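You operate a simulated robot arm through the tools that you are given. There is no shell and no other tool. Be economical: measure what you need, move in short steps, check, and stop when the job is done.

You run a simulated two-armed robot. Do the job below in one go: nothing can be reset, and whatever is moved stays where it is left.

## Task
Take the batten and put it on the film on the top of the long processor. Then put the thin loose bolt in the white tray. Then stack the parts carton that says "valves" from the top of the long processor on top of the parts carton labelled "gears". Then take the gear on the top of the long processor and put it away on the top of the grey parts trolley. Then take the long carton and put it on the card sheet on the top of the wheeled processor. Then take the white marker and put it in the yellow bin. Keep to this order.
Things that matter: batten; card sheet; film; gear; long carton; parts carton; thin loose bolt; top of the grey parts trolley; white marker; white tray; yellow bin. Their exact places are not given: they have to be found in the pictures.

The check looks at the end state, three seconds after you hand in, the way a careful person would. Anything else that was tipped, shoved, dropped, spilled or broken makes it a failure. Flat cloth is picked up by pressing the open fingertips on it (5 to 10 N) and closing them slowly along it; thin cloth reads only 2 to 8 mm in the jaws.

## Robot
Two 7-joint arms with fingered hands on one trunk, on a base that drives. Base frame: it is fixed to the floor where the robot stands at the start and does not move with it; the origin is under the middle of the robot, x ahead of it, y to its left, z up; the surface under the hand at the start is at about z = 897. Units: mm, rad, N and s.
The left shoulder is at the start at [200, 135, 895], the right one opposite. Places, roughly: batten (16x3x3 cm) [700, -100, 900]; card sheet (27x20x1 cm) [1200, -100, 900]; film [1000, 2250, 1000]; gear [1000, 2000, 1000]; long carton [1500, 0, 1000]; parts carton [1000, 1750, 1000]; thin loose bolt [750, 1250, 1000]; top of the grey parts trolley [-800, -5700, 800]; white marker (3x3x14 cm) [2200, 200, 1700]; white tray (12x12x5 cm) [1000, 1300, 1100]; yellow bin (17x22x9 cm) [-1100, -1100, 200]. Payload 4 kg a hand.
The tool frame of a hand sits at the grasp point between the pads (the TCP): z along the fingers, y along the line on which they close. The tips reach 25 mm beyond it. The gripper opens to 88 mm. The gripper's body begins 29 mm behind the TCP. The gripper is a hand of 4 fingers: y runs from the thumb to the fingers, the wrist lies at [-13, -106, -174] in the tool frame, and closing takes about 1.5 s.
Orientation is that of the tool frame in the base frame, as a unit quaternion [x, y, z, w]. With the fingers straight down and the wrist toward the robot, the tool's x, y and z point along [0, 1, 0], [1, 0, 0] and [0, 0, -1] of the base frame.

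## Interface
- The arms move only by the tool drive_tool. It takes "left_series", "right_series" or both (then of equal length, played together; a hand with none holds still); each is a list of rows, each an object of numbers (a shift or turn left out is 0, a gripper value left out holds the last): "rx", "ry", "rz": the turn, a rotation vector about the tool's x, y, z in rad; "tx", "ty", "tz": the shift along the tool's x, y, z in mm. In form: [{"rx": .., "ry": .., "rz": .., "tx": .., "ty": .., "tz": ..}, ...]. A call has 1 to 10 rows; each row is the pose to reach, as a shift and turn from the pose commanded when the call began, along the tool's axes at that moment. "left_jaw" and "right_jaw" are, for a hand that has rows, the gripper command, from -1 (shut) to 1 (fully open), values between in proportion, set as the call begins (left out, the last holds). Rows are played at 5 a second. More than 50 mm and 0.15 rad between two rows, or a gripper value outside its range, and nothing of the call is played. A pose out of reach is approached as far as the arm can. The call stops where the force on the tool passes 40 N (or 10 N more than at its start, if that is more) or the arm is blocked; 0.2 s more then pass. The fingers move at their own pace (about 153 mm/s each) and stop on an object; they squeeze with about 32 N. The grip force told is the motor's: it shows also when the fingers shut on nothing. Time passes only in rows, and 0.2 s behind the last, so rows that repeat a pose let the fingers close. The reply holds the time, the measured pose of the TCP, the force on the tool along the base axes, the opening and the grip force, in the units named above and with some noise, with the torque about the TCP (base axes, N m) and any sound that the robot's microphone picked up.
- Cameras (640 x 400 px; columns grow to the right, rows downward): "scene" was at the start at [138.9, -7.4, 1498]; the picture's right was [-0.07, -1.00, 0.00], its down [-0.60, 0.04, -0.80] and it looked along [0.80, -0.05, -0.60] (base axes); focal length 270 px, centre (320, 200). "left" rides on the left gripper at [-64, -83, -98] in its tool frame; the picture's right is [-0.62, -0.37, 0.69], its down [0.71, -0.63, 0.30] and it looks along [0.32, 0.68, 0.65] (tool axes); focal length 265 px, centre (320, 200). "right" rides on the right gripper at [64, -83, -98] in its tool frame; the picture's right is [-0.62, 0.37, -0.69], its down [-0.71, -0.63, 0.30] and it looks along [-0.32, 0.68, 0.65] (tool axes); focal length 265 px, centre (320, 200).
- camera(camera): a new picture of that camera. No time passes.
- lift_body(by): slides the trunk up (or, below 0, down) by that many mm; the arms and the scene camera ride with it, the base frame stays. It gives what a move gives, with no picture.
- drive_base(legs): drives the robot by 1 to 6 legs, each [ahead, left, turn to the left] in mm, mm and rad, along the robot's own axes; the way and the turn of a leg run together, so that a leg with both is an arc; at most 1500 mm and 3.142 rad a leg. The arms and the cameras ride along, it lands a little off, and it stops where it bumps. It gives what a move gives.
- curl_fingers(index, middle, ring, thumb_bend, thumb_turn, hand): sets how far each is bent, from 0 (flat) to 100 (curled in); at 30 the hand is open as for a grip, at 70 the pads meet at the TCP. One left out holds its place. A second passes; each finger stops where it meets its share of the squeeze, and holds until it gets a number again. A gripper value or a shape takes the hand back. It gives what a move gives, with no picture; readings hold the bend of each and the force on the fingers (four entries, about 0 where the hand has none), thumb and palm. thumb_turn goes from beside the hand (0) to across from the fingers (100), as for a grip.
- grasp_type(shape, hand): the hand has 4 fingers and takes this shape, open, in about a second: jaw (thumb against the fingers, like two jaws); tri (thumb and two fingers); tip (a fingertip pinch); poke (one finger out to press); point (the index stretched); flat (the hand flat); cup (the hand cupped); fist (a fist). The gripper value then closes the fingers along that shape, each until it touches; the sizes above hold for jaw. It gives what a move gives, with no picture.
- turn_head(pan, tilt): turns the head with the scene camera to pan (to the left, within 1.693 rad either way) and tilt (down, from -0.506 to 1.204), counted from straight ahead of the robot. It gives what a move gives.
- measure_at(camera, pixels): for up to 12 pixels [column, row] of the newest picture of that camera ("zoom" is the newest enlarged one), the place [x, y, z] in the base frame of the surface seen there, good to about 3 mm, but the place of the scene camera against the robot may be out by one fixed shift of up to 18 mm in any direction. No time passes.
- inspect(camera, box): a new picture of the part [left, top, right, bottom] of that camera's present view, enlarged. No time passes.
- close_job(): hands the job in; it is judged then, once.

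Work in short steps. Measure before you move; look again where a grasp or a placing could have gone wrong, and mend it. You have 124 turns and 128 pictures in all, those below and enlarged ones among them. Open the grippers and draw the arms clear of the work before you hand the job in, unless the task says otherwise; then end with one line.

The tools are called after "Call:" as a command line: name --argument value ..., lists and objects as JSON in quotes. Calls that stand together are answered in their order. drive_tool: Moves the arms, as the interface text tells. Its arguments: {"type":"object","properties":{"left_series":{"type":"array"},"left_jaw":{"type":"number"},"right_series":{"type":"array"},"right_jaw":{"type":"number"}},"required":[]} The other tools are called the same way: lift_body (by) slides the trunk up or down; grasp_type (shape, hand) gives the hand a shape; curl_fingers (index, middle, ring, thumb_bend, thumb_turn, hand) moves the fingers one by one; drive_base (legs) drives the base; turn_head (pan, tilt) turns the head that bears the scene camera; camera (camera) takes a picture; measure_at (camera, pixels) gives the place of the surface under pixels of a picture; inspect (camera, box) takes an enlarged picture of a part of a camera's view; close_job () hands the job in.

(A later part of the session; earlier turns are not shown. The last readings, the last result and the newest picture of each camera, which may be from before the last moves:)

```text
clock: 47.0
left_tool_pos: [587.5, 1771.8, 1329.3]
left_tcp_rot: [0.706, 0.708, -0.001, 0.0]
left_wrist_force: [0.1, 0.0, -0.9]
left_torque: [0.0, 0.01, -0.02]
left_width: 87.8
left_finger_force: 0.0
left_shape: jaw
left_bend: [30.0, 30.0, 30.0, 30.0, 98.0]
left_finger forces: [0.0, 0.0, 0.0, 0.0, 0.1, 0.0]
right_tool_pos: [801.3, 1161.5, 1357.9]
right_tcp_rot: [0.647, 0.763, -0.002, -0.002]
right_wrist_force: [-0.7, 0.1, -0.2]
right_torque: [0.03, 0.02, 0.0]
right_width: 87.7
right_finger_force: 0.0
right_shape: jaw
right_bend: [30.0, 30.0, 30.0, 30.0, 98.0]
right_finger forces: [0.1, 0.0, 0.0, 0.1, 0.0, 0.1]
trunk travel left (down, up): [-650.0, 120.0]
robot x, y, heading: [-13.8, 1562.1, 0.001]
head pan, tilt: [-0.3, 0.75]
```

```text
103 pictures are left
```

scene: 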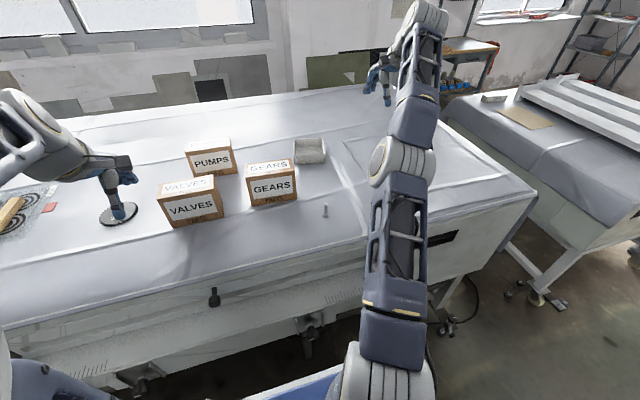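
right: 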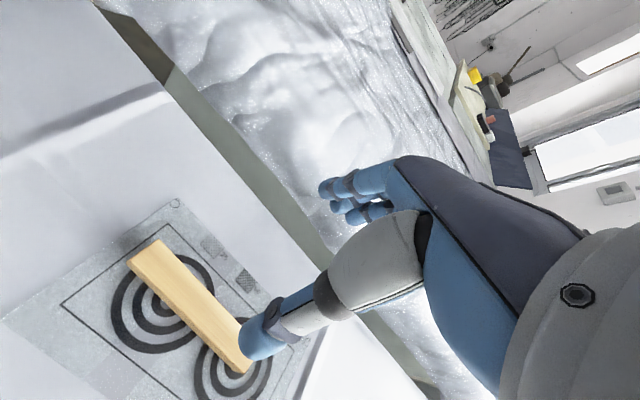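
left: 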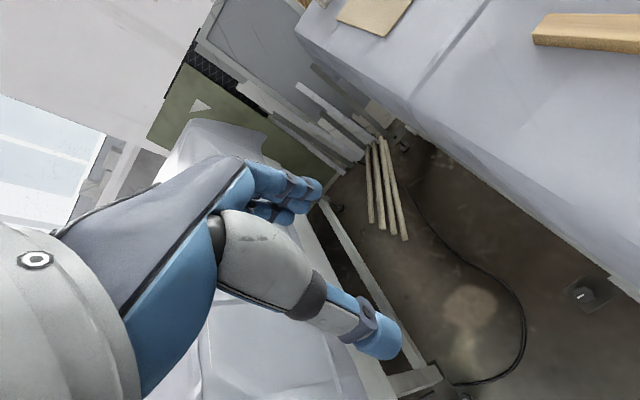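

A good overview: bolt at (326,210), tray at (309,150), GEARS at (272,183), VALVES at (191,202). I zoom in and measure.

Call:
inspect --camera "scene" --box '[140, 120, 380, 270]'

Call:
measure_at --camera "zoom" --pixels '[[495, 225], [496, 240], [497, 254], [419, 112], [490, 112], [418, 50], [485, 50], [452, 75], [290, 132], [411, 122], [350, 142], [353, 200]]'

Call:
measure_at --camera "zoom" --pixels '[[60, 192], [212, 180], [50, 155], [205, 143], [135, 175], [285, 120], [403, 108], [130, 60], [250, 55], [92, 287], [222, 262], [350, 125]]'

```text
2.67 times, centred on (260, 195) of scene
```

zoom: 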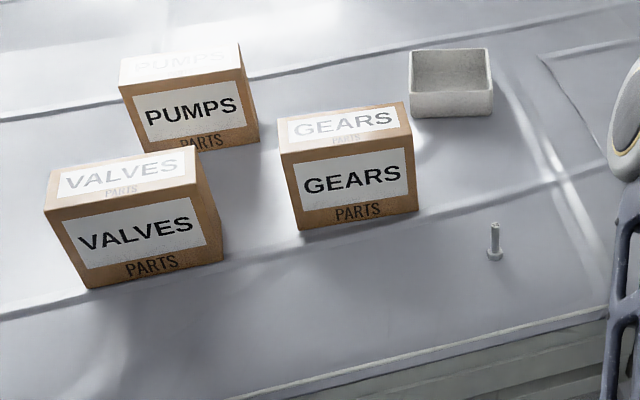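

```text
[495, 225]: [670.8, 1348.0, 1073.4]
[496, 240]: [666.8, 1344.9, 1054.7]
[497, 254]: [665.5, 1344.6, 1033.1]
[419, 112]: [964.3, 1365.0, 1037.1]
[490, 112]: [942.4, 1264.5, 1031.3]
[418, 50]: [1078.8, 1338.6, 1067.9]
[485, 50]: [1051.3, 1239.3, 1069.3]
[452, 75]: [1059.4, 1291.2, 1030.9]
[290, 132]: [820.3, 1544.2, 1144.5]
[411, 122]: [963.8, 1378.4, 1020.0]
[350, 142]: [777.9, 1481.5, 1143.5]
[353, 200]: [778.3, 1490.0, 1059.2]
```

```text
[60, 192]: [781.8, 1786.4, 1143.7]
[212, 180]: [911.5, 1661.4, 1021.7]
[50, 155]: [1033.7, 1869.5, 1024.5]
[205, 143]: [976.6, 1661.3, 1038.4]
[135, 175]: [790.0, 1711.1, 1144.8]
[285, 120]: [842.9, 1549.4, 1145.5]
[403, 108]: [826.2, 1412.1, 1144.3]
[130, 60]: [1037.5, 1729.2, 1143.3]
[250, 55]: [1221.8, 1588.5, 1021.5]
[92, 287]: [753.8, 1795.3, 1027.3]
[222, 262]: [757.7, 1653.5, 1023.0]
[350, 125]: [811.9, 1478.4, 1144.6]
```

The bolt is at about (668,1348) and the tray's centre at about (1008,1302). The right hand ended off its commanded pose, so I issue a hold to see where it settles before computing the approach.

Call:
drive_tool --right_series '[{"tz": -1}, {"tz": -1}, {"tz": -1}, {"tz": -1}]'

```text
clock: 48.0
left_tool_pos: [587.8, 1773.2, 1329.8]
left_tcp_rot: [0.706, 0.708, -0.001, 0.0]
left_wrist_force: [-0.3, 0.6, -0.4]
left_torque: [0.01, 0.02, 0.0]
left_width: 87.7
left_finger_force: 0.2
left_shape: jaw
left_bend: [30.0, 30.0, 30.0, 30.0, 98.0]
left_finger forces: [0.1, 0.1, 0.0, 0.0, 0.0, 0.0]
right_tool_pos: [799.9, 1162.5, 1361.2]
right_tcp_rot: [0.647, 0.763, -0.002, -0.002]
right_wrist_force: [0.2, 0.2, -0.9]
right_torque: [0.0, 0.0, 0.0]
right_width: 87.7
right_finger_force: 0.1
right_shape: jaw
right_bend: [30.0, 30.0, 30.0, 30.0, 98.0]
right_finger forces: [0.1, 0.1, 0.0, 0.1, 0.1, 0.0]
trunk travel left (down, up): [-650.0, 120.0]
robot x, y, heading: [-16.9, 1558.0, 0.003]
head pan, tilt: [-0.3, 0.75]
```

The commanded pose equals the measured one. I move over the bolt at z≈1170.

Call:
drive_tool --right_series '[{"tx": 30, "ty": -15, "tz": 15}, {"tx": 60, "ty": -30, "tz": 35}, {"tx": 90, "ty": -45, "tz": 55, "rz": 0.05}, {"tx": 120, "ty": -60, "tz": 75, "rz": 0.1}, {"tx": 150, "ty": -75, "tz": 95, "rz": 0.15}, {"tx": 180, "ty": -90, "tz": 120, "rz": 0.15}, {"tx": 205, "ty": -101, "tz": 150, "rz": 0.15}, {"tx": 205, "ty": -101, "tz": 190, "rz": 0.15}]'

Call:
camera --camera "right"

Call:
camera --camera "scene"

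```text
clock: 49.8
left_tool_pos: [587.6, 1772.1, 1329.1]
left_tcp_rot: [0.706, 0.708, -0.001, -0.001]
left_wrist_force: [-0.2, 0.7, 1.0]
left_torque: [0.01, -0.02, 0.0]
left_width: 87.4
left_finger_force: 0.1
left_shape: jaw
left_bend: [30.0, 30.0, 30.0, 30.0, 98.0]
left_finger forces: [0.0, 0.0, 0.0, 0.0, 0.0, 0.0]
right_tool_pos: [897.3, 1280.4, 1286.1]
right_tcp_rot: [0.702, 0.712, -0.002, -0.003]
right_wrist_force: [0.6, -1.2, 0.0]
right_torque: [-0.01, 0.0, 0.0]
right_width: 87.6
right_finger_force: 0.1
right_shape: jaw
right_bend: [30.0, 30.0, 30.0, 30.0, 98.0]
right_finger forces: [0.1, 0.0, 0.0, 0.0, 0.0, 0.0]
right hand out of reach, approached as far as the arm can: row 1, 2, 3, 4, 5, 6, 7, 8
trunk travel left (down, up): [-650.0, 120.0]
robot x, y, heading: [-13.4, 1558.8, 0.006]
head pan, tilt: [-0.3, 0.75]
```

```text
101 pictures are left
```

right: 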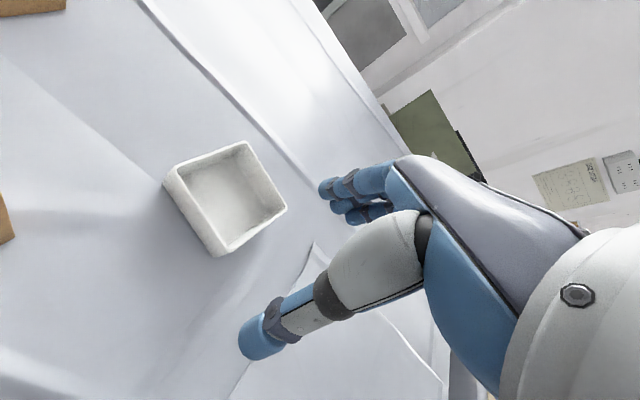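

```text
100 pictures are left
```

scene: 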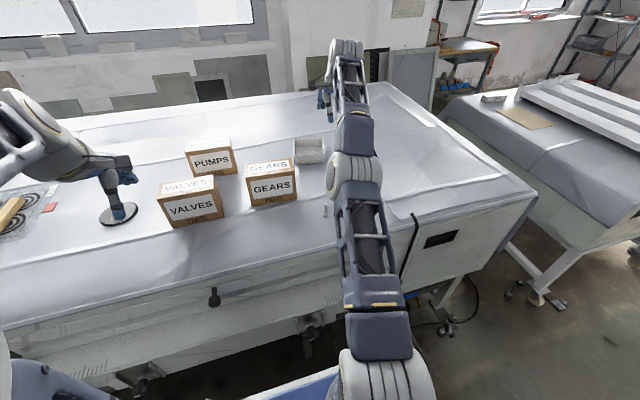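

The arm stays stretched out rather than bending back. I try pulling straight back toward the robot to bend the elbow.

Call:
drive_tool --right_series '[{"ty": -20}, {"ty": -40}, {"ty": -60}, {"ty": -80}, {"ty": -100}, {"ty": -120}]'

```text
clock: 51.2
left_tool_pos: [587.3, 1773.0, 1328.5]
left_tcp_rot: [0.707, 0.707, 0.0, 0.0]
left_wrist_force: [0.2, 0.9, -0.1]
left_torque: [0.02, 0.0, 0.0]
left_width: 87.9
left_finger_force: 0.1
left_shape: jaw
left_bend: [30.0, 30.0, 30.0, 30.0, 98.0]
left_finger forces: [0.0, 0.1, 0.0, 0.0, 0.0, 0.0]
right_tool_pos: [868.8, 1254.1, 1327.5]
right_tcp_rot: [0.702, 0.712, -0.001, -0.002]
right_wrist_force: [0.3, -0.4, 0.3]
right_torque: [-0.01, -0.01, 0.01]
right_width: 87.7
right_finger_force: 0.0
right_shape: jaw
right_bend: [30.0, 30.0, 30.0, 30.0, 98.0]
right_finger forces: [0.1, 0.1, 0.0, 0.1, 0.0, 0.1]
right hand out of reach, approached as far as the arm can: row 1, 2, 3, 4, 5, 6
trunk travel left (down, up): [-650.0, 120.0]
robot x, y, heading: [-14.4, 1560.2, 0.002]
head pan, tilt: [-0.3, 0.75]
```

The orientation seems limited by a wrist joint, so I tilt the fingers forward to relax the wrist while pulling back and down.

Call:
drive_tool --right_series '[{"rx": -0.14}, {"rx": -0.28, "tz": 10}, {"rx": -0.42, "tz": 20}, {"rx": -0.56, "tz": 30}, {"rx": -0.7, "tz": 40}, {"rx": -0.7, "ty": -25, "tz": 40}, {"rx": -0.7, "ty": -50, "tz": 40}, {"rx": -0.7, "ty": -75, "tz": 40}, {"rx": -0.7, "ty": -100, "tz": 40}]'

Call:
camera --camera "scene"

```text
clock: 53.2
left_tool_pos: [587.2, 1772.7, 1328.9]
left_tcp_rot: [0.707, 0.707, -0.001, -0.001]
left_wrist_force: [1.1, -0.3, 0.4]
left_torque: [-0.03, -0.02, 0.0]
left_width: 87.7
left_finger_force: 0.2
left_shape: jaw
left_bend: [30.0, 30.0, 30.0, 30.0, 98.0]
left_finger forces: [0.0, 0.1, 0.1, 0.0, 0.0, 0.0]
right_tool_pos: [957.0, 1172.6, 1370.3]
right_tcp_rot: [0.661, 0.67, 0.242, 0.239]
right_wrist_force: [0.0, 0.3, -0.1]
right_torque: [-0.02, 0.0, -0.01]
right_width: 87.7
right_finger_force: 0.0
right_shape: jaw
right_bend: [30.0, 30.0, 30.0, 30.0, 98.0]
right_finger forces: [0.0, 0.1, 0.0, 0.1, 0.0, 0.0]
right hand out of reach, approached as far as the arm can: row 1, 2, 3, 4, 5, 6, 7, 8, 9
trunk travel left (down, up): [-650.0, 120.0]
robot x, y, heading: [-18.6, 1558.6, -0.003]
head pan, tilt: [-0.3, 0.75]
```

```text
99 pictures are left
```

scene: 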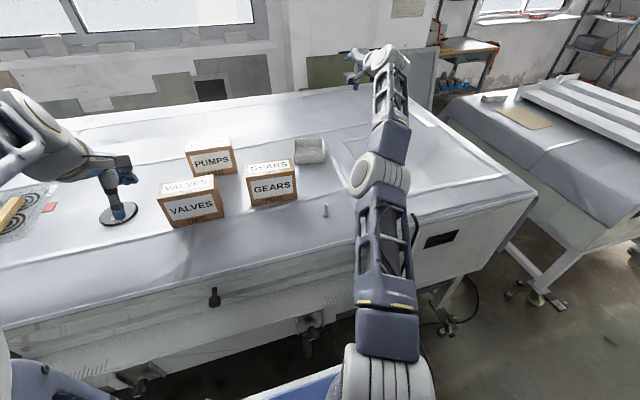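

The arm is fully straight (elbow singular). I pull radially toward the shoulder in small steps to get the elbow to fold.

Call:
drive_tool --right_series '[{"tx": 10, "ty": -25, "tz": -3}, {"tx": 20, "ty": -50, "tz": -6}, {"tx": 30, "ty": -75, "tz": -9}, {"tx": 40, "ty": -100, "tz": -12}, {"tx": 50, "ty": -125, "tz": -15}, {"tx": 60, "ty": -150, "tz": -18}, {"tx": 70, "ty": -175, "tz": -20}, {"tx": 80, "ty": -200, "tz": -23}, {"tx": 89, "ty": -232, "tz": -26}, {"tx": 89, "ty": -232, "tz": -26}]'

```text
clock: 55.4
left_tool_pos: [587.6, 1772.9, 1327.8]
left_tcp_rot: [0.707, 0.708, 0.0, -0.001]
left_wrist_force: [-0.7, 1.1, -0.1]
left_torque: [0.02, 0.02, 0.01]
left_width: 87.6
left_finger_force: 0.1
left_shape: jaw
left_bend: [30.0, 30.0, 30.0, 30.0, 98.0]
left_finger forces: [0.0, 0.1, 0.0, 0.1, 0.1, 0.0]
right_tool_pos: [761.3, 1257.8, 1239.7]
right_tcp_rot: [0.66, 0.67, 0.243, 0.238]
right_wrist_force: [-0.8, 0.4, 0.1]
right_torque: [0.01, 0.02, -0.01]
right_width: 87.6
right_finger_force: 0.1
right_shape: jaw
right_bend: [30.0, 30.0, 30.0, 30.0, 98.0]
right_finger forces: [0.0, 0.0, 0.0, 0.1, 0.1, 0.0]
right hand out of reach, approached as far as the arm can: row 1
trunk travel left (down, up): [-650.0, 120.0]
robot x, y, heading: [-12.1, 1561.2, -0.0]
head pan, tilt: [-0.3, 0.75]
```

The elbow folds again. I turn the hand back to vertical and bring it over the bolt.

Call:
drive_tool --right_series '[{"rx": 0.14, "tx": 18, "ty": -15}, {"rx": 0.28, "tx": 36, "ty": -30}, {"rx": 0.42, "tx": 54, "ty": -50}, {"rx": 0.56, "tx": 72, "ty": -75, "tz": -3}, {"rx": 0.7, "tx": 90, "ty": -95, "tz": -5}, {"rx": 0.7, "tx": 90, "ty": -116, "tz": -6}]'

Call:
camera --camera "right"

```text
clock: 56.8
left_tool_pos: [587.5, 1771.4, 1328.1]
left_tcp_rot: [0.707, 0.708, -0.001, -0.001]
left_wrist_force: [0.4, -0.3, 0.0]
left_torque: [0.0, -0.01, -0.01]
left_width: 87.6
left_finger_force: 0.1
left_shape: jaw
left_bend: [30.0, 30.0, 30.0, 30.0, 98.0]
left_finger forces: [0.1, 0.1, 0.0, 0.0, 0.0, 0.1]
right_tool_pos: [666.1, 1345.3, 1167.5]
right_tcp_rot: [0.702, 0.712, -0.003, -0.003]
right_wrist_force: [0.3, 0.3, 1.5]
right_torque: [0.0, -0.01, -0.01]
right_width: 87.9
right_finger_force: 0.1
right_shape: jaw
right_bend: [30.0, 30.0, 30.0, 30.0, 98.0]
right_finger forces: [0.1, 0.0, 0.1, 0.1, 0.0, 0.0]
trunk travel left (down, up): [-650.0, 120.0]
robot x, y, heading: [-12.2, 1556.6, 0.003]
head pan, tilt: [-0.3, 0.75]
```

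```text
98 pictures are left
```

right: 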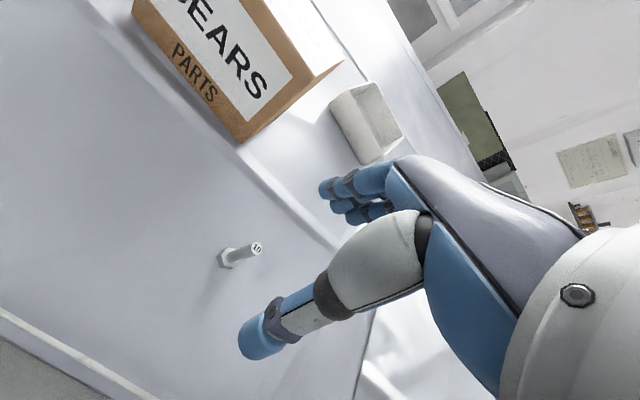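

The bolt is seen at (225,258) base and (257,248) top. I measure it with the right camera, plus the tray and GEARS edges.

Call:
measure_at --camera "right" --pixels '[[257, 248], [242, 254], [226, 258], [215, 290], [365, 160], [375, 85], [335, 103], [400, 130], [375, 125]]'

Call:
inspect --camera "right" --box '[180, 210, 300, 285]'

```text
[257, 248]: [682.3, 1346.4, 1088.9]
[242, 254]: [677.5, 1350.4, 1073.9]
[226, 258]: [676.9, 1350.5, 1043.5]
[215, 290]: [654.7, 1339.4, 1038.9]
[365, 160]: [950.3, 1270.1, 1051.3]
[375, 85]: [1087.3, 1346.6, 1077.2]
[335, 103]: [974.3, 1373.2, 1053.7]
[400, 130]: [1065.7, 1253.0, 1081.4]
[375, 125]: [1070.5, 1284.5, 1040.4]
```

```text
5.33 times, centred on (240, 248) of right
```

zoom: 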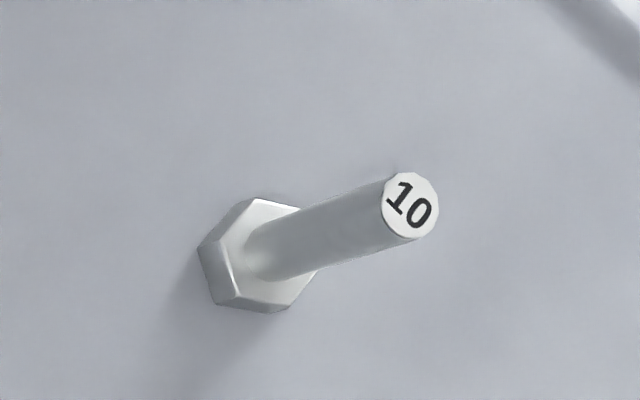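

The bolt is at (680,1349), top 1089. I descend around the shank to TCP z≈1067 and close.

Call:
drive_tool --right_series '[{"tx": 4, "ty": 14, "tz": 20}, {"tx": 4, "ty": 14, "tz": 50}, {"tx": 4, "ty": 14, "tz": 80}, {"tx": 4, "ty": 14, "tz": 100}]'

Call:
camera --camera "right"

```text
clock: 57.8
left_tool_pos: [587.2, 1772.5, 1328.8]
left_tcp_rot: [0.706, 0.708, -0.001, 0.0]
left_wrist_force: [0.1, 0.1, 0.0]
left_torque: [0.02, -0.03, 0.01]
left_width: 87.9
left_finger_force: 0.0
left_shape: jaw
left_bend: [30.0, 30.0, 30.0, 30.0, 98.0]
left_finger forces: [0.0, 0.0, 0.0, 0.0, 0.0, 0.0]
right_tool_pos: [680.7, 1349.6, 1067.5]
right_tcp_rot: [0.702, 0.712, -0.002, -0.002]
right_wrist_force: [-0.4, -0.3, 0.5]
right_torque: [0.06, 0.0, 0.0]
right_width: 87.8
right_finger_force: 0.0
right_shape: jaw
right_bend: [30.0, 30.0, 30.0, 30.0, 98.0]
right_finger forces: [0.0, 0.0, 0.0, 0.0, 0.0, 0.1]
trunk travel left (down, up): [-650.0, 120.0]
robot x, y, heading: [-10.2, 1559.7, 0.004]
head pan, tilt: [-0.3, 0.75]
```

```text
96 pictures are left
```

right: 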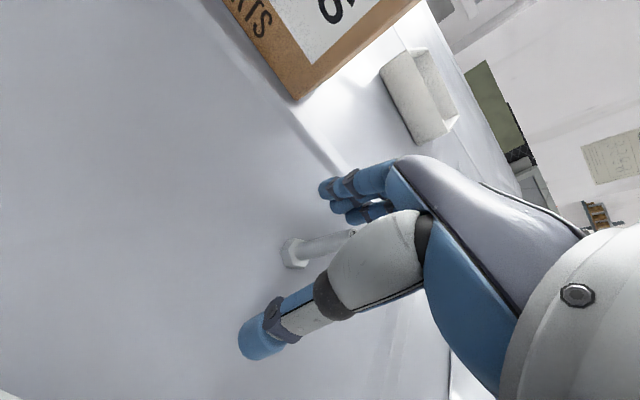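

The bolt stands between thumb and fingers, so I close and lift.

Call:
drive_tool --right_series '[{}, {}, {}, {}, {}, {}, {}, {}, {}]' --right_jaw -1

Call:
drive_tool --right_series '[{"tz": -15}, {"tz": -40}, {"tz": -75}, {"tz": -110}]'

Call:
camera --camera "right"

```text
clock: 59.8
left_tool_pos: [586.7, 1772.8, 1328.9]
left_tcp_rot: [0.706, 0.708, -0.001, 0.0]
left_wrist_force: [0.0, 0.0, -0.2]
left_torque: [0.0, 0.01, 0.01]
left_width: 87.8
left_finger_force: 0.0
left_shape: jaw
left_bend: [30.0, 30.0, 30.0, 30.0, 98.0]
left_finger forces: [0.1, 0.1, 0.0, 0.0, 0.1, 0.0]
right_tool_pos: [680.6, 1350.1, 1068.4]
right_tcp_rot: [0.702, 0.712, -0.001, -0.002]
right_wrist_force: [-0.4, 0.2, 13.6]
right_torque: [-0.02, -0.14, -0.04]
right_width: 7.8
right_finger_force: 32.3
right_shape: jaw
right_bend: [72.0, 64.0, 70.0, 75.0, 100.0]
right_finger forces: [16.3, 10.7, 0.1, 0.1, 31.1, 0.0]
trunk travel left (down, up): [-650.0, 120.0]
robot x, y, heading: [-15.3, 1558.0, 0.002]
head pan, tilt: [-0.3, 0.75]
```

```text
clock: 60.8
left_tool_pos: [587.8, 1773.4, 1328.8]
left_tcp_rot: [0.707, 0.707, -0.001, -0.001]
left_wrist_force: [0.5, -0.2, 0.4]
left_torque: [0.01, -0.01, -0.02]
left_width: 87.7
left_finger_force: 0.1
left_shape: jaw
left_bend: [30.0, 30.0, 30.0, 30.0, 98.0]
left_finger forces: [0.0, 0.0, 0.1, 0.0, 0.0, 0.0]
right_tool_pos: [680.9, 1350.4, 1178.3]
right_tcp_rot: [0.702, 0.712, -0.002, -0.003]
right_wrist_force: [-0.7, 0.2, -0.4]
right_torque: [-0.03, 0.03, 0.01]
right_width: 6.6
right_finger_force: 32.0
right_shape: jaw
right_bend: [74.0, 60.0, 70.0, 79.0, 100.0]
right_finger forces: [0.1, 14.9, 0.0, 0.0, 23.9, 0.0]
trunk travel left (down, up): [-650.0, 120.0]
robot x, y, heading: [-13.3, 1561.1, 0.001]
head pan, tilt: [-0.3, 0.75]
```

```text
95 pictures are left
```

right: 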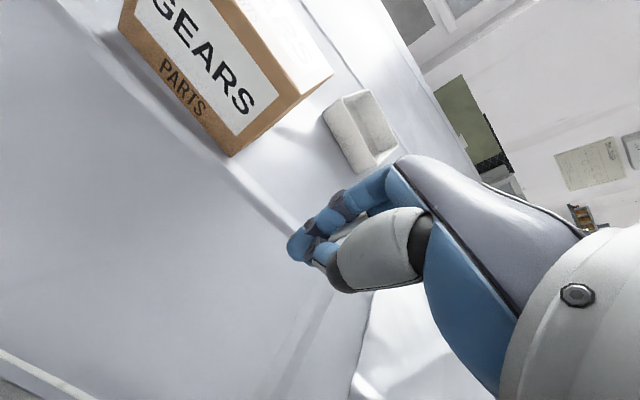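

The bolt is gone from the table and the width reads 6.6. I enlarge the fingertips to confirm it is held.

Call:
inspect --camera "right" --box '[260, 170, 420, 310]'

Call:
inspect --camera "scene" --box '[260, 130, 420, 250]'

```text
2.86 times, centred on (340, 240) of right
```

zoom: 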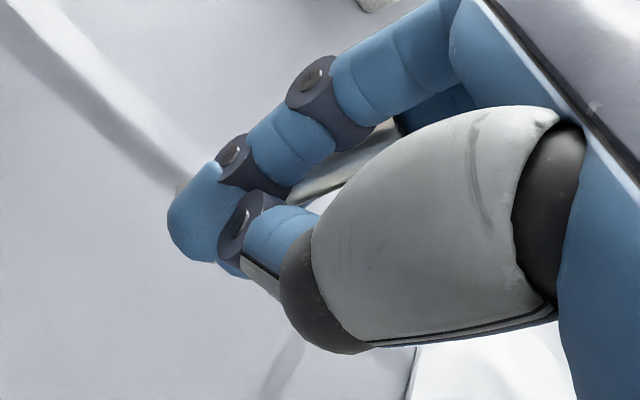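

```text
3.33 times, centred on (340, 190) of scene
```

zoom: 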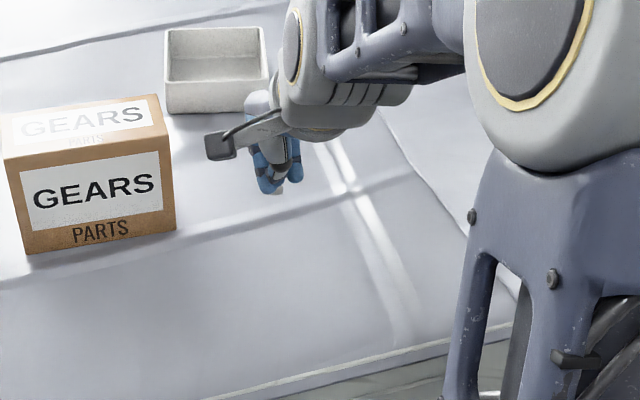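

The bolt is held, its tip just showing. Before driving closer to reach the tray I check clearance in front of the base.

Call:
turn_head --pan -0.3 --tilt 1.15

Call:
camera --camera "scene"

```text
clock: 61.7
left_tool_pos: [587.0, 1772.2, 1329.9]
left_tcp_rot: [0.706, 0.708, 0.0, 0.0]
left_wrist_force: [-0.3, -0.4, -0.1]
left_torque: [0.0, -0.01, 0.03]
left_width: 87.8
left_finger_force: 0.1
left_shape: jaw
left_bend: [30.0, 30.0, 30.0, 30.0, 98.0]
left_finger forces: [0.0, 0.1, 0.0, 0.0, 0.0, 0.0]
right_tool_pos: [681.4, 1349.5, 1177.2]
right_tcp_rot: [0.702, 0.712, -0.001, -0.003]
right_wrist_force: [-0.1, 0.2, -1.1]
right_torque: [-0.05, 0.0, -0.04]
right_width: 7.0
right_finger_force: 32.0
right_shape: jaw
right_bend: [74.0, 60.0, 70.0, 79.0, 100.0]
right_finger forces: [0.0, 14.9, 0.0, 0.0, 23.9, 0.1]
trunk travel left (down, up): [-650.0, 120.0]
robot x, y, heading: [-9.9, 1560.0, -0.002]
head pan, tilt: [-0.3, 1.15]
```

```text
92 pictures are left
```

scene: 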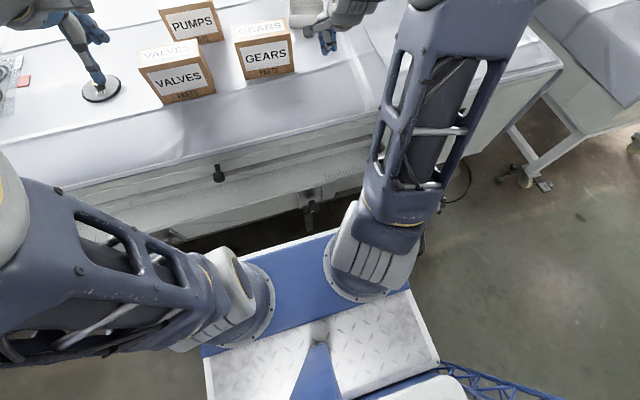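

Call:
measure_at --camera "scene" --pixels '[[218, 173], [290, 200], [330, 190], [308, 222], [312, 190], [200, 240], [240, 225], [150, 215], [280, 230], [335, 225]]'

```text
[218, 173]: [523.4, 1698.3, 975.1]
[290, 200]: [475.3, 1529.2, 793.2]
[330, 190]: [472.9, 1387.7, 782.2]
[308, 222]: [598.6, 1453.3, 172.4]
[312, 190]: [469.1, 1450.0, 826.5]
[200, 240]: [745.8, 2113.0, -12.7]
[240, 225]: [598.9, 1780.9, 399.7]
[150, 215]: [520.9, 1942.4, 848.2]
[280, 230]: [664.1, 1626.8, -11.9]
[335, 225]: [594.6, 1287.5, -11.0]
```

The nearest obstacle is the shelf at x≈475 (z≈800), so x≈75 is safe. I drive ahead 88 mm with the bolt at height.

Call:
drive_base --legs '[[88, 0, 0]]'

Call:
turn_head --pan -0.3 --tilt 0.75

Call:
camera --camera "right"

```text
clock: 62.8
left_tool_pos: [677.5, 1772.2, 1330.0]
left_tcp_rot: [0.707, 0.707, 0.0, 0.0]
left_wrist_force: [-0.1, -0.1, -0.2]
left_torque: [0.01, -0.04, -0.02]
left_width: 87.7
left_finger_force: 0.0
left_shape: jaw
left_bend: [30.0, 30.0, 30.0, 30.0, 98.0]
left_finger forces: [0.0, 0.1, 0.1, 0.0, 0.1, 0.0]
right_tool_pos: [770.5, 1348.8, 1177.8]
right_tcp_rot: [0.702, 0.712, -0.001, -0.002]
right_wrist_force: [0.1, -0.2, -0.2]
right_torque: [0.01, 0.01, -0.01]
right_width: 6.7
right_finger_force: 32.2
right_shape: jaw
right_bend: [74.0, 60.0, 70.0, 79.0, 100.0]
right_finger forces: [0.0, 15.0, 0.0, 0.0, 23.9, 0.1]
trunk travel left (down, up): [-650.0, 120.0]
robot x, y, heading: [75.8, 1559.4, 0.0]
head pan, tilt: [-0.3, 1.15]
```

```text
clock: 63.7
left_tool_pos: [677.3, 1772.4, 1328.6]
left_tcp_rot: [0.707, 0.707, -0.001, 0.0]
left_wrist_force: [-0.3, 0.8, 0.1]
left_torque: [-0.02, 0.02, -0.02]
left_width: 88.0
left_finger_force: 0.1
left_shape: jaw
left_bend: [30.0, 30.0, 30.0, 30.0, 98.0]
left_finger forces: [0.1, 0.0, 0.1, 0.1, 0.1, 0.0]
right_tool_pos: [771.4, 1350.4, 1178.6]
right_tcp_rot: [0.702, 0.712, -0.002, -0.003]
right_wrist_force: [0.8, 0.2, -0.2]
right_torque: [-0.04, 0.03, -0.03]
right_width: 7.0
right_finger_force: 32.0
right_shape: jaw
right_bend: [74.0, 60.0, 70.0, 79.0, 100.0]
right_finger forces: [0.1, 14.9, 0.0, 0.1, 24.0, 0.0]
trunk travel left (down, up): [-650.0, 120.0]
robot x, y, heading: [72.7, 1559.2, 0.001]
head pan, tilt: [-0.3, 0.75]
```

```text
91 pictures are left
```

right: 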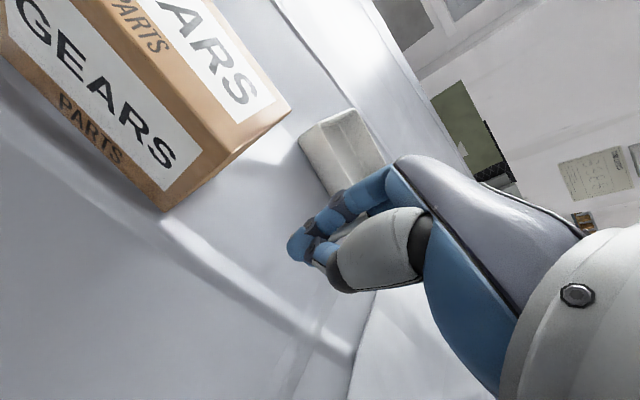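

I move the bolt over the tray centre, at about (1012,1308).

Call:
drive_tool --right_series '[{"tx": -8, "ty": 40}, {"tx": -16, "ty": 80}, {"tx": -24, "ty": 120}, {"tx": -32, "ty": 160}, {"tx": -40, "ty": 200}, {"tx": -45, "ty": 238}, {"tx": -45, "ty": 238, "tz": 30}]'

Call:
camera --camera "right"

Call:
inspect --camera "scene" --box '[220, 100, 420, 225]'

```text
clock: 65.3
left_tool_pos: [677.2, 1773.8, 1328.7]
left_tcp_rot: [0.707, 0.707, -0.001, -0.001]
left_wrist_force: [0.4, -0.1, 0.0]
left_torque: [-0.01, -0.03, -0.04]
left_width: 87.7
left_finger_force: 0.1
left_shape: jaw
left_bend: [30.0, 30.0, 30.0, 30.0, 98.0]
left_finger forces: [0.1, 0.1, 0.0, 0.0, 0.1, 0.0]
right_tool_pos: [1007.3, 1307.7, 1147.2]
right_tcp_rot: [0.701, 0.713, -0.002, -0.002]
right_wrist_force: [-0.5, -0.7, -0.5]
right_torque: [-0.02, 0.02, -0.03]
right_width: 6.8
right_finger_force: 32.0
right_shape: jaw
right_bend: [74.0, 60.0, 70.0, 79.0, 100.0]
right_finger forces: [0.0, 14.6, 0.1, 0.1, 23.9, 0.0]
trunk travel left (down, up): [-650.0, 120.0]
robot x, y, heading: [73.1, 1562.1, 0.001]
head pan, tilt: [-0.3, 0.75]
```

```text
90 pictures are left
```

right: 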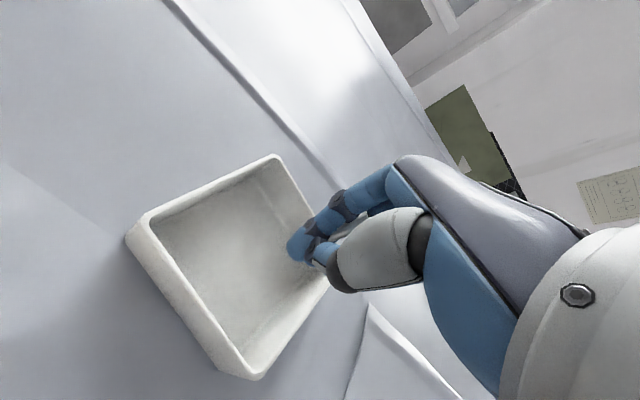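

```text
3.20 times, centred on (320, 162) of scene
```

zoom: 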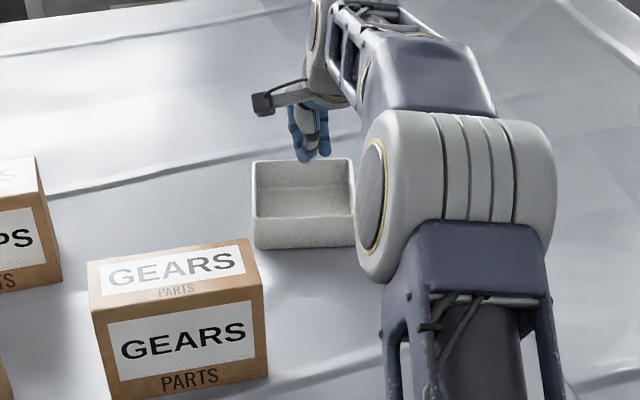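

Over the tray. I measure the tray rim with the right camera to centre precisely.

Call:
measure_at --camera "right" --pixels '[[130, 236], [275, 157], [252, 378], [328, 280], [235, 260], [290, 255]]'

```text
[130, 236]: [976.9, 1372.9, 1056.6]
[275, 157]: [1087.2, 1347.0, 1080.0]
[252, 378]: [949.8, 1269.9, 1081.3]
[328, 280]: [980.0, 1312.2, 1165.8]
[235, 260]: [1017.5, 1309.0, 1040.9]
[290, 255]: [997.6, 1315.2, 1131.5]
```

The tray centre is at (1018,1310), floor 1041, rim 1081. I lower to TCP 1078 and part-open.

Call:
drive_tool --right_series '[{"ty": 9}, {"ty": 9, "tz": 30}, {"ty": 9, "tz": 55}, {"ty": 9, "tz": 69}]'

Call:
drive_tool --right_series '[{}, {}, {}, {}, {}, {"tz": -20}, {"tz": -60}, {"tz": -90}]' --right_jaw -0.4

Call:
camera --camera "right"

```text
clock: 66.3
left_tool_pos: [677.4, 1772.5, 1329.2]
left_tcp_rot: [0.706, 0.708, 0.0, -0.001]
left_wrist_force: [0.3, 0.4, 0.9]
left_torque: [-0.03, 0.03, 0.0]
left_width: 87.7
left_finger_force: 0.0
left_shape: jaw
left_bend: [30.0, 30.0, 30.0, 30.0, 98.0]
left_finger forces: [0.0, 0.0, 0.0, 0.1, 0.1, 0.1]
right_tool_pos: [1017.5, 1308.7, 1077.0]
right_tcp_rot: [0.702, 0.712, -0.002, -0.002]
right_wrist_force: [-0.2, 0.1, -0.4]
right_torque: [0.03, 0.04, 0.0]
right_width: 6.8
right_finger_force: 31.8
right_shape: jaw
right_bend: [74.0, 60.0, 70.0, 79.0, 100.0]
right_finger forces: [0.1, 14.5, 0.0, 0.1, 24.1, 0.0]
trunk travel left (down, up): [-650.0, 120.0]
robot x, y, heading: [77.9, 1559.2, -0.002]
head pan, tilt: [-0.3, 0.75]
```

```text
clock: 68.1
left_tool_pos: [677.2, 1772.9, 1329.0]
left_tcp_rot: [0.706, 0.708, -0.001, -0.001]
left_wrist_force: [-0.1, 0.1, 0.6]
left_torque: [-0.05, 0.01, 0.02]
left_width: 87.7
left_finger_force: 0.1
left_shape: jaw
left_bend: [30.0, 30.0, 30.0, 30.0, 98.0]
left_finger forces: [0.0, 0.0, 0.1, 0.1, 0.0, 0.1]
right_tool_pos: [1018.7, 1308.0, 1168.7]
right_tcp_rot: [0.702, 0.712, -0.001, -0.002]
right_wrist_force: [-0.7, -0.8, 0.2]
right_torque: [0.0, 0.0, -0.02]
right_width: 26.5
right_finger_force: 0.1
right_shape: jaw
right_bend: [74.0, 54.0, 51.0, 74.0, 100.0]
right_finger forces: [0.1, 0.0, 0.0, 0.0, 0.0, 0.0]
trunk travel left (down, up): [-650.0, 120.0]
robot x, y, heading: [77.4, 1559.6, 0.0]
head pan, tilt: [-0.3, 0.75]
```

```text
88 pictures are left
```

right: 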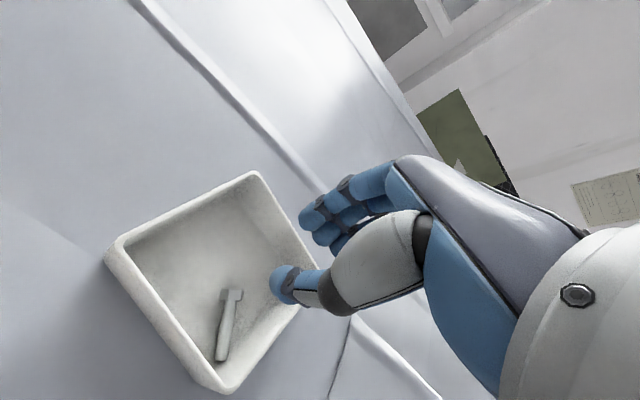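

The bolt lies in the tray. Next is the VALVES carton: I raise and draw back the right hand, then drive left so both cartons are on the right hand's side.

Call:
drive_tool --right_series '[{"tz": -30}, {"tz": -60, "ty": -25}, {"tz": -90, "ty": -60}, {"tz": -120, "ty": -100}, {"tz": -140, "ty": -140}, {"tz": -150, "ty": -180}, {"tz": -150, "ty": -220}, {"tz": -150, "ty": -240}]' --right_jaw 1

Call:
drive_base --legs '[[0, 300, 0]]'

Call:
turn_head --pan -0.35 --tilt 0.85

Call:
camera --camera "scene"

Call:
camera --camera "right"

```text
clock: 69.9
left_tool_pos: [677.1, 1772.7, 1328.5]
left_tcp_rot: [0.706, 0.708, -0.002, -0.001]
left_wrist_force: [0.3, 0.2, -0.7]
left_torque: [0.0, -0.06, -0.01]
left_width: 87.7
left_finger_force: 0.2
left_shape: jaw
left_bend: [30.0, 30.0, 30.0, 30.0, 98.0]
left_finger forces: [0.0, 0.0, 0.0, 0.0, 0.0, 0.1]
right_tool_pos: [778.0, 1304.7, 1317.8]
right_tcp_rot: [0.701, 0.713, -0.002, -0.002]
right_wrist_force: [0.5, 0.1, 0.2]
right_torque: [-0.01, -0.01, 0.01]
right_width: 88.0
right_finger_force: 0.0
right_shape: jaw
right_bend: [30.0, 30.0, 30.0, 30.0, 98.0]
right_finger forces: [0.0, 0.0, 0.0, 0.0, 0.0, 0.0]
trunk travel left (down, up): [-650.0, 120.0]
robot x, y, heading: [76.4, 1560.6, 0.001]
head pan, tilt: [-0.3, 0.75]
```

```text
clock: 71.9
left_tool_pos: [679.6, 2070.6, 1330.4]
left_tcp_rot: [0.708, 0.706, -0.001, -0.001]
left_wrist_force: [0.8, 1.0, -0.1]
left_torque: [-0.01, 0.02, 0.02]
left_width: 87.6
left_finger_force: 0.1
left_shape: jaw
left_bend: [30.0, 30.0, 30.0, 30.0, 98.0]
left_finger forces: [0.0, 0.0, 0.0, 0.0, 0.0, 0.1]
right_tool_pos: [777.2, 1603.4, 1318.6]
right_tcp_rot: [0.703, 0.711, -0.001, -0.002]
right_wrist_force: [-0.8, 0.5, 0.3]
right_torque: [0.02, -0.01, 0.02]
right_width: 88.0
right_finger_force: 0.1
right_shape: jaw
right_bend: [30.0, 30.0, 30.0, 30.0, 98.0]
right_finger forces: [0.1, 0.1, 0.1, 0.0, 0.1, 0.1]
trunk travel left (down, up): [-650.0, 120.0]
robot x, y, heading: [76.5, 1861.9, 0.001]
head pan, tilt: [-0.3, 0.75]
```

```text
clock: 72.6
left_tool_pos: [678.1, 2071.0, 1328.3]
left_tcp_rot: [0.708, 0.707, -0.002, -0.001]
left_wrist_force: [0.6, -0.2, -0.2]
left_torque: [0.03, -0.01, 0.01]
left_width: 87.9
left_finger_force: 0.0
left_shape: jaw
left_bend: [30.0, 30.0, 30.0, 30.0, 98.0]
left_finger forces: [0.0, 0.0, 0.0, 0.0, 0.0, 0.0]
right_tool_pos: [777.2, 1602.8, 1318.7]
right_tcp_rot: [0.703, 0.711, -0.002, -0.002]
right_wrist_force: [0.3, -0.1, -0.5]
right_torque: [0.02, 0.01, 0.04]
right_width: 87.9
right_finger_force: 0.1
right_shape: jaw
right_bend: [30.0, 30.0, 30.0, 30.0, 98.0]
right_finger forces: [0.0, 0.0, 0.1, 0.1, 0.0, 0.0]
trunk travel left (down, up): [-650.0, 120.0]
robot x, y, heading: [74.3, 1861.3, 0.001]
head pan, tilt: [-0.351, 0.85]
```

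```text
87 pictures are left
```

scene: 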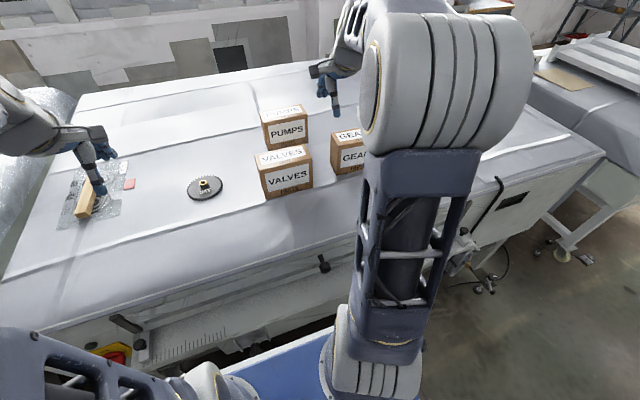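

```text
86 pictures are left
```

right: 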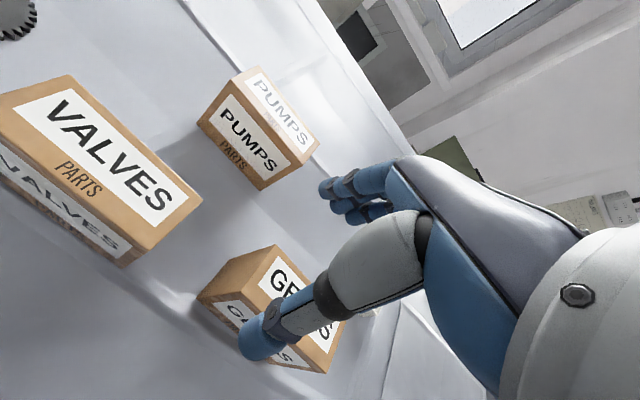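

Both cartons show in the right picture; I measure the top-face corners of VALVES and GEARS.

Call:
measure_at --camera "right" --pixels '[[70, 78], [198, 198], [147, 250], [5, 110], [120, 262], [273, 249], [203, 297], [120, 150], [322, 368], [340, 325]]'

Call:
inspect --camera "scene" --box '[240, 90, 400, 215]'

Call:
measure_at --camera "zoom" --pixels '[[70, 258], [272, 232], [90, 250], [260, 225], [290, 225], [282, 260]]'

```text
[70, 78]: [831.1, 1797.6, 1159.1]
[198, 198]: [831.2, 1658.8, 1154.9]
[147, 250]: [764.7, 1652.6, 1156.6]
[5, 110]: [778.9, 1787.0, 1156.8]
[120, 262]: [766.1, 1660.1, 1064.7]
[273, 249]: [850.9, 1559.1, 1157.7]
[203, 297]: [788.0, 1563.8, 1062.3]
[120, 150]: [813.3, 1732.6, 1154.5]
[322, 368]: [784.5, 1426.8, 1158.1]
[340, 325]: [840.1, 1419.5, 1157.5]
```

```text
3.20 times, centred on (320, 152) of scene
```

zoom: 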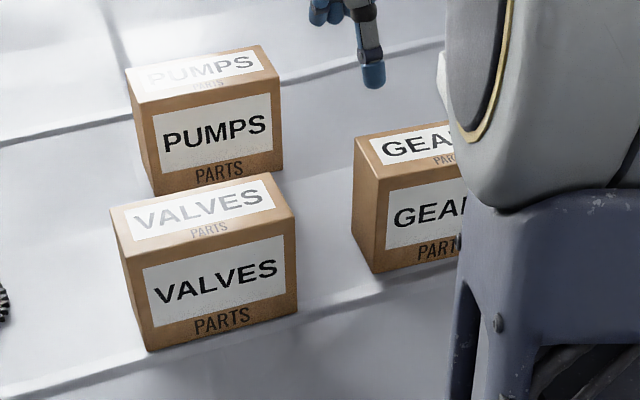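

```text
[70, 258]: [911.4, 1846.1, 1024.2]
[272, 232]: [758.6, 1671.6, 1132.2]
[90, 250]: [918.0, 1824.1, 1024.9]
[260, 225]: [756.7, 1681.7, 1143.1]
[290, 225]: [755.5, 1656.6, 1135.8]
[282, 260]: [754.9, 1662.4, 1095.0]
```

VALVES is about x 764–831, y 1655–1797, top 1157; GEARS is centred at about (816,1492), turned slightly clockwise. I move the right hand over VALVES at (798,1726).

Call:
drive_tool --right_series '[{"tx": 40, "ty": 7}, {"tx": 80, "ty": 14}, {"tx": 123, "ty": 21}, {"tx": 123, "ty": 21, "tz": 40}, {"tx": 123, "ty": 21, "tz": 80}, {"tx": 123, "ty": 21, "tz": 112}]'

Call:
camera --camera "right"

Call:
inspect --camera "scene" --box '[220, 80, 400, 215]'

```text
clock: 74.0
left_tool_pos: [677.4, 2070.3, 1327.3]
left_tcp_rot: [0.708, 0.706, 0.001, -0.001]
left_wrist_force: [-0.4, -0.1, -0.2]
left_torque: [0.03, -0.01, 0.01]
left_width: 87.7
left_finger_force: 0.0
left_shape: jaw
left_bend: [30.0, 30.0, 30.0, 30.0, 98.0]
left_finger forces: [0.0, 0.0, 0.0, 0.1, 0.0, 0.1]
right_tool_pos: [796.2, 1726.1, 1207.2]
right_tcp_rot: [0.703, 0.711, -0.001, -0.002]
right_wrist_force: [0.2, 0.3, 0.8]
right_torque: [-0.01, 0.01, 0.02]
right_width: 87.9
right_finger_force: 0.0
right_shape: jaw
right_bend: [30.0, 30.0, 30.0, 30.0, 98.0]
right_finger forces: [0.0, 0.0, 0.0, 0.1, 0.0, 0.1]
trunk travel left (down, up): [-650.0, 120.0]
robot x, y, heading: [74.8, 1862.0, -0.001]
head pan, tilt: [-0.351, 0.85]
```

```text
84 pictures are left
```

right: 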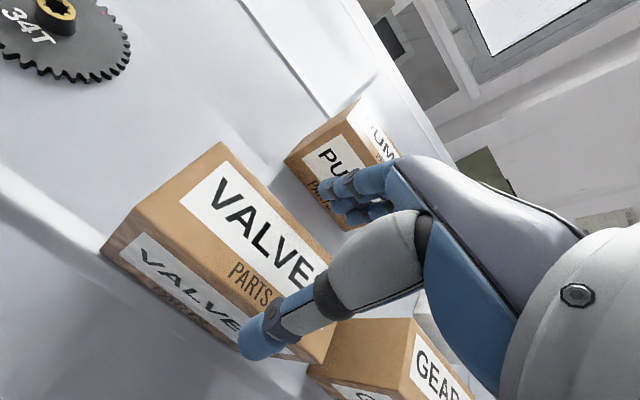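

```text
2.96 times, centred on (310, 148) of scene
```

zoom: 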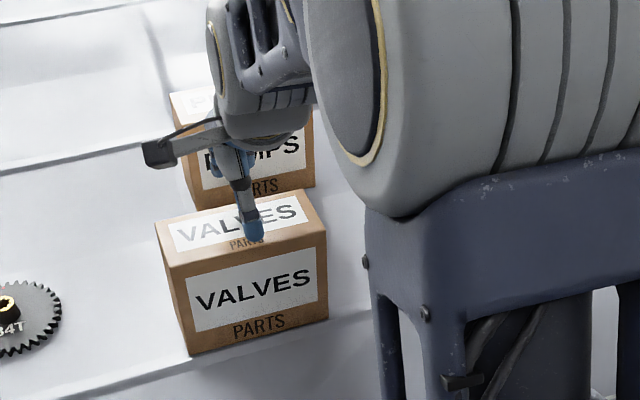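

I measure the front and back top edges again from this closer view.

Call:
measure_at --camera "right" --pixels '[[221, 146], [138, 208], [260, 190], [300, 230], [190, 255], [235, 300], [110, 243], [323, 190]]'

```text
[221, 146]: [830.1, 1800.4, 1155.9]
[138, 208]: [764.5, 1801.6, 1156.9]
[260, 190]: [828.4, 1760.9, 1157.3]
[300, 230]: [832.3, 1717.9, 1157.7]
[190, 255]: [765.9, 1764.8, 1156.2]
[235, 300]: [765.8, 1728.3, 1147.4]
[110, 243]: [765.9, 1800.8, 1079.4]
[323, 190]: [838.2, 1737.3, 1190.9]
```

VALVES is square at x 764–832, with centre 798. I descend to TCP z≈1140 and grip.

Call:
drive_tool --right_series '[{"ty": 2, "tz": 20}, {"ty": 2, "tz": 40}, {"ty": 2, "tz": 55}, {"ty": 2, "tz": 67}]'

Call:
drive_tool --right_series '[{}, {}, {}, {}, {}, {}]' --right_jaw -1

Call:
camera --camera "right"

```text
clock: 75.0
left_tool_pos: [676.4, 2069.7, 1329.5]
left_tcp_rot: [0.708, 0.706, -0.001, 0.0]
left_wrist_force: [0.3, -0.2, 0.0]
left_torque: [-0.01, 0.01, 0.01]
left_width: 87.8
left_finger_force: 0.1
left_shape: jaw
left_bend: [30.0, 30.0, 30.0, 30.0, 98.0]
left_finger forces: [0.0, 0.0, 0.0, 0.0, 0.0, 0.0]
right_tool_pos: [799.1, 1725.9, 1142.7]
right_tcp_rot: [0.703, 0.711, 0.001, -0.001]
right_wrist_force: [2.8, 0.8, 14.9]
right_torque: [0.1, -0.19, -0.05]
right_width: 87.9
right_finger_force: 0.1
right_shape: jaw
right_bend: [27.0, 30.0, 30.0, 29.0, 97.0]
right_finger forces: [10.1, 0.0, 0.0, 0.1, 4.1, 0.0]
trunk travel left (down, up): [-650.0, 120.0]
robot x, y, heading: [78.7, 1860.5, -0.001]
head pan, tilt: [-0.351, 0.85]
```

```text
clock: 76.4
left_tool_pos: [676.5, 2070.0, 1328.9]
left_tcp_rot: [0.707, 0.707, -0.001, 0.0]
left_wrist_force: [0.6, 0.6, -0.6]
left_torque: [-0.01, 0.0, -0.01]
left_width: 87.7
left_finger_force: 0.1
left_shape: jaw
left_bend: [30.0, 30.0, 30.0, 30.0, 98.0]
left_finger forces: [0.1, 0.1, 0.0, 0.0, 0.0, 0.0]
right_tool_pos: [798.8, 1726.7, 1141.2]
right_tcp_rot: [0.703, 0.711, 0.0, 0.0]
right_wrist_force: [3.1, 0.3, 24.1]
right_torque: [0.06, -0.91, 0.09]
right_width: 63.3
right_finger_force: 32.4
right_shape: jaw
right_bend: [26.0, 36.0, 32.0, 55.0, 98.0]
right_finger forces: [32.2, 14.3, 4.5, 0.0, 42.8, 0.0]
trunk travel left (down, up): [-650.0, 120.0]
robot x, y, heading: [77.7, 1860.9, -0.003]
head pan, tilt: [-0.351, 0.85]
```

```text
82 pictures are left
```

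right: 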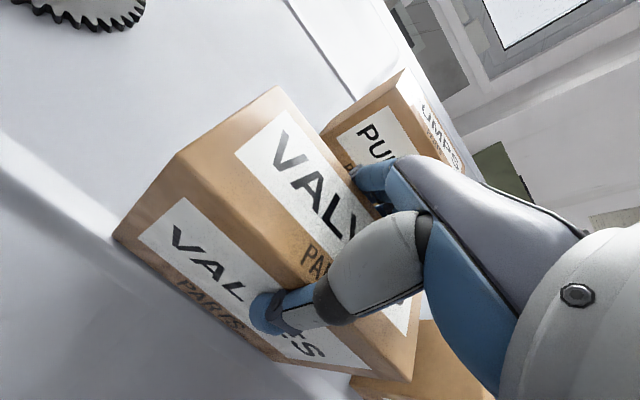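

The wrist reads 24 N upward and the index shows 32 N, so a finger may be on the top edge. I enlarge the view of the far fingers.

Call:
inspect --camera "right" --box '[300, 120, 460, 260]'

Call:
inspect --camera "scene" --box '[230, 80, 350, 205]'

```text
2.86 times, centred on (380, 190) of right
```

zoom: 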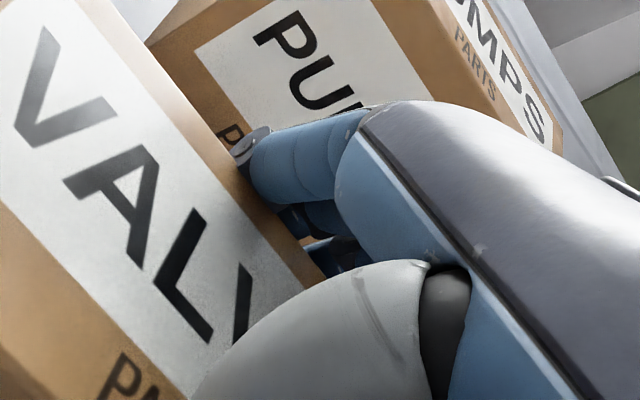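

```text
3.20 times, centred on (290, 142) of scene
```

zoom: 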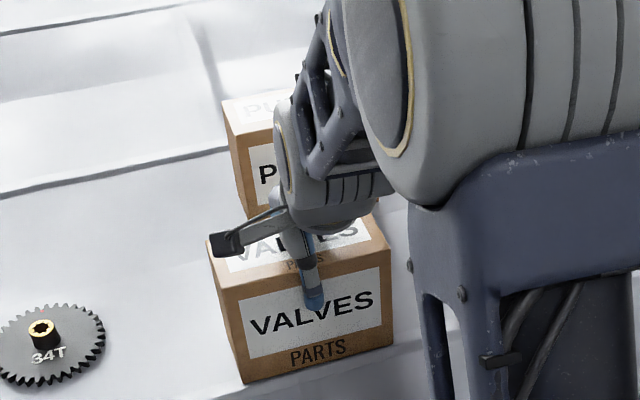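

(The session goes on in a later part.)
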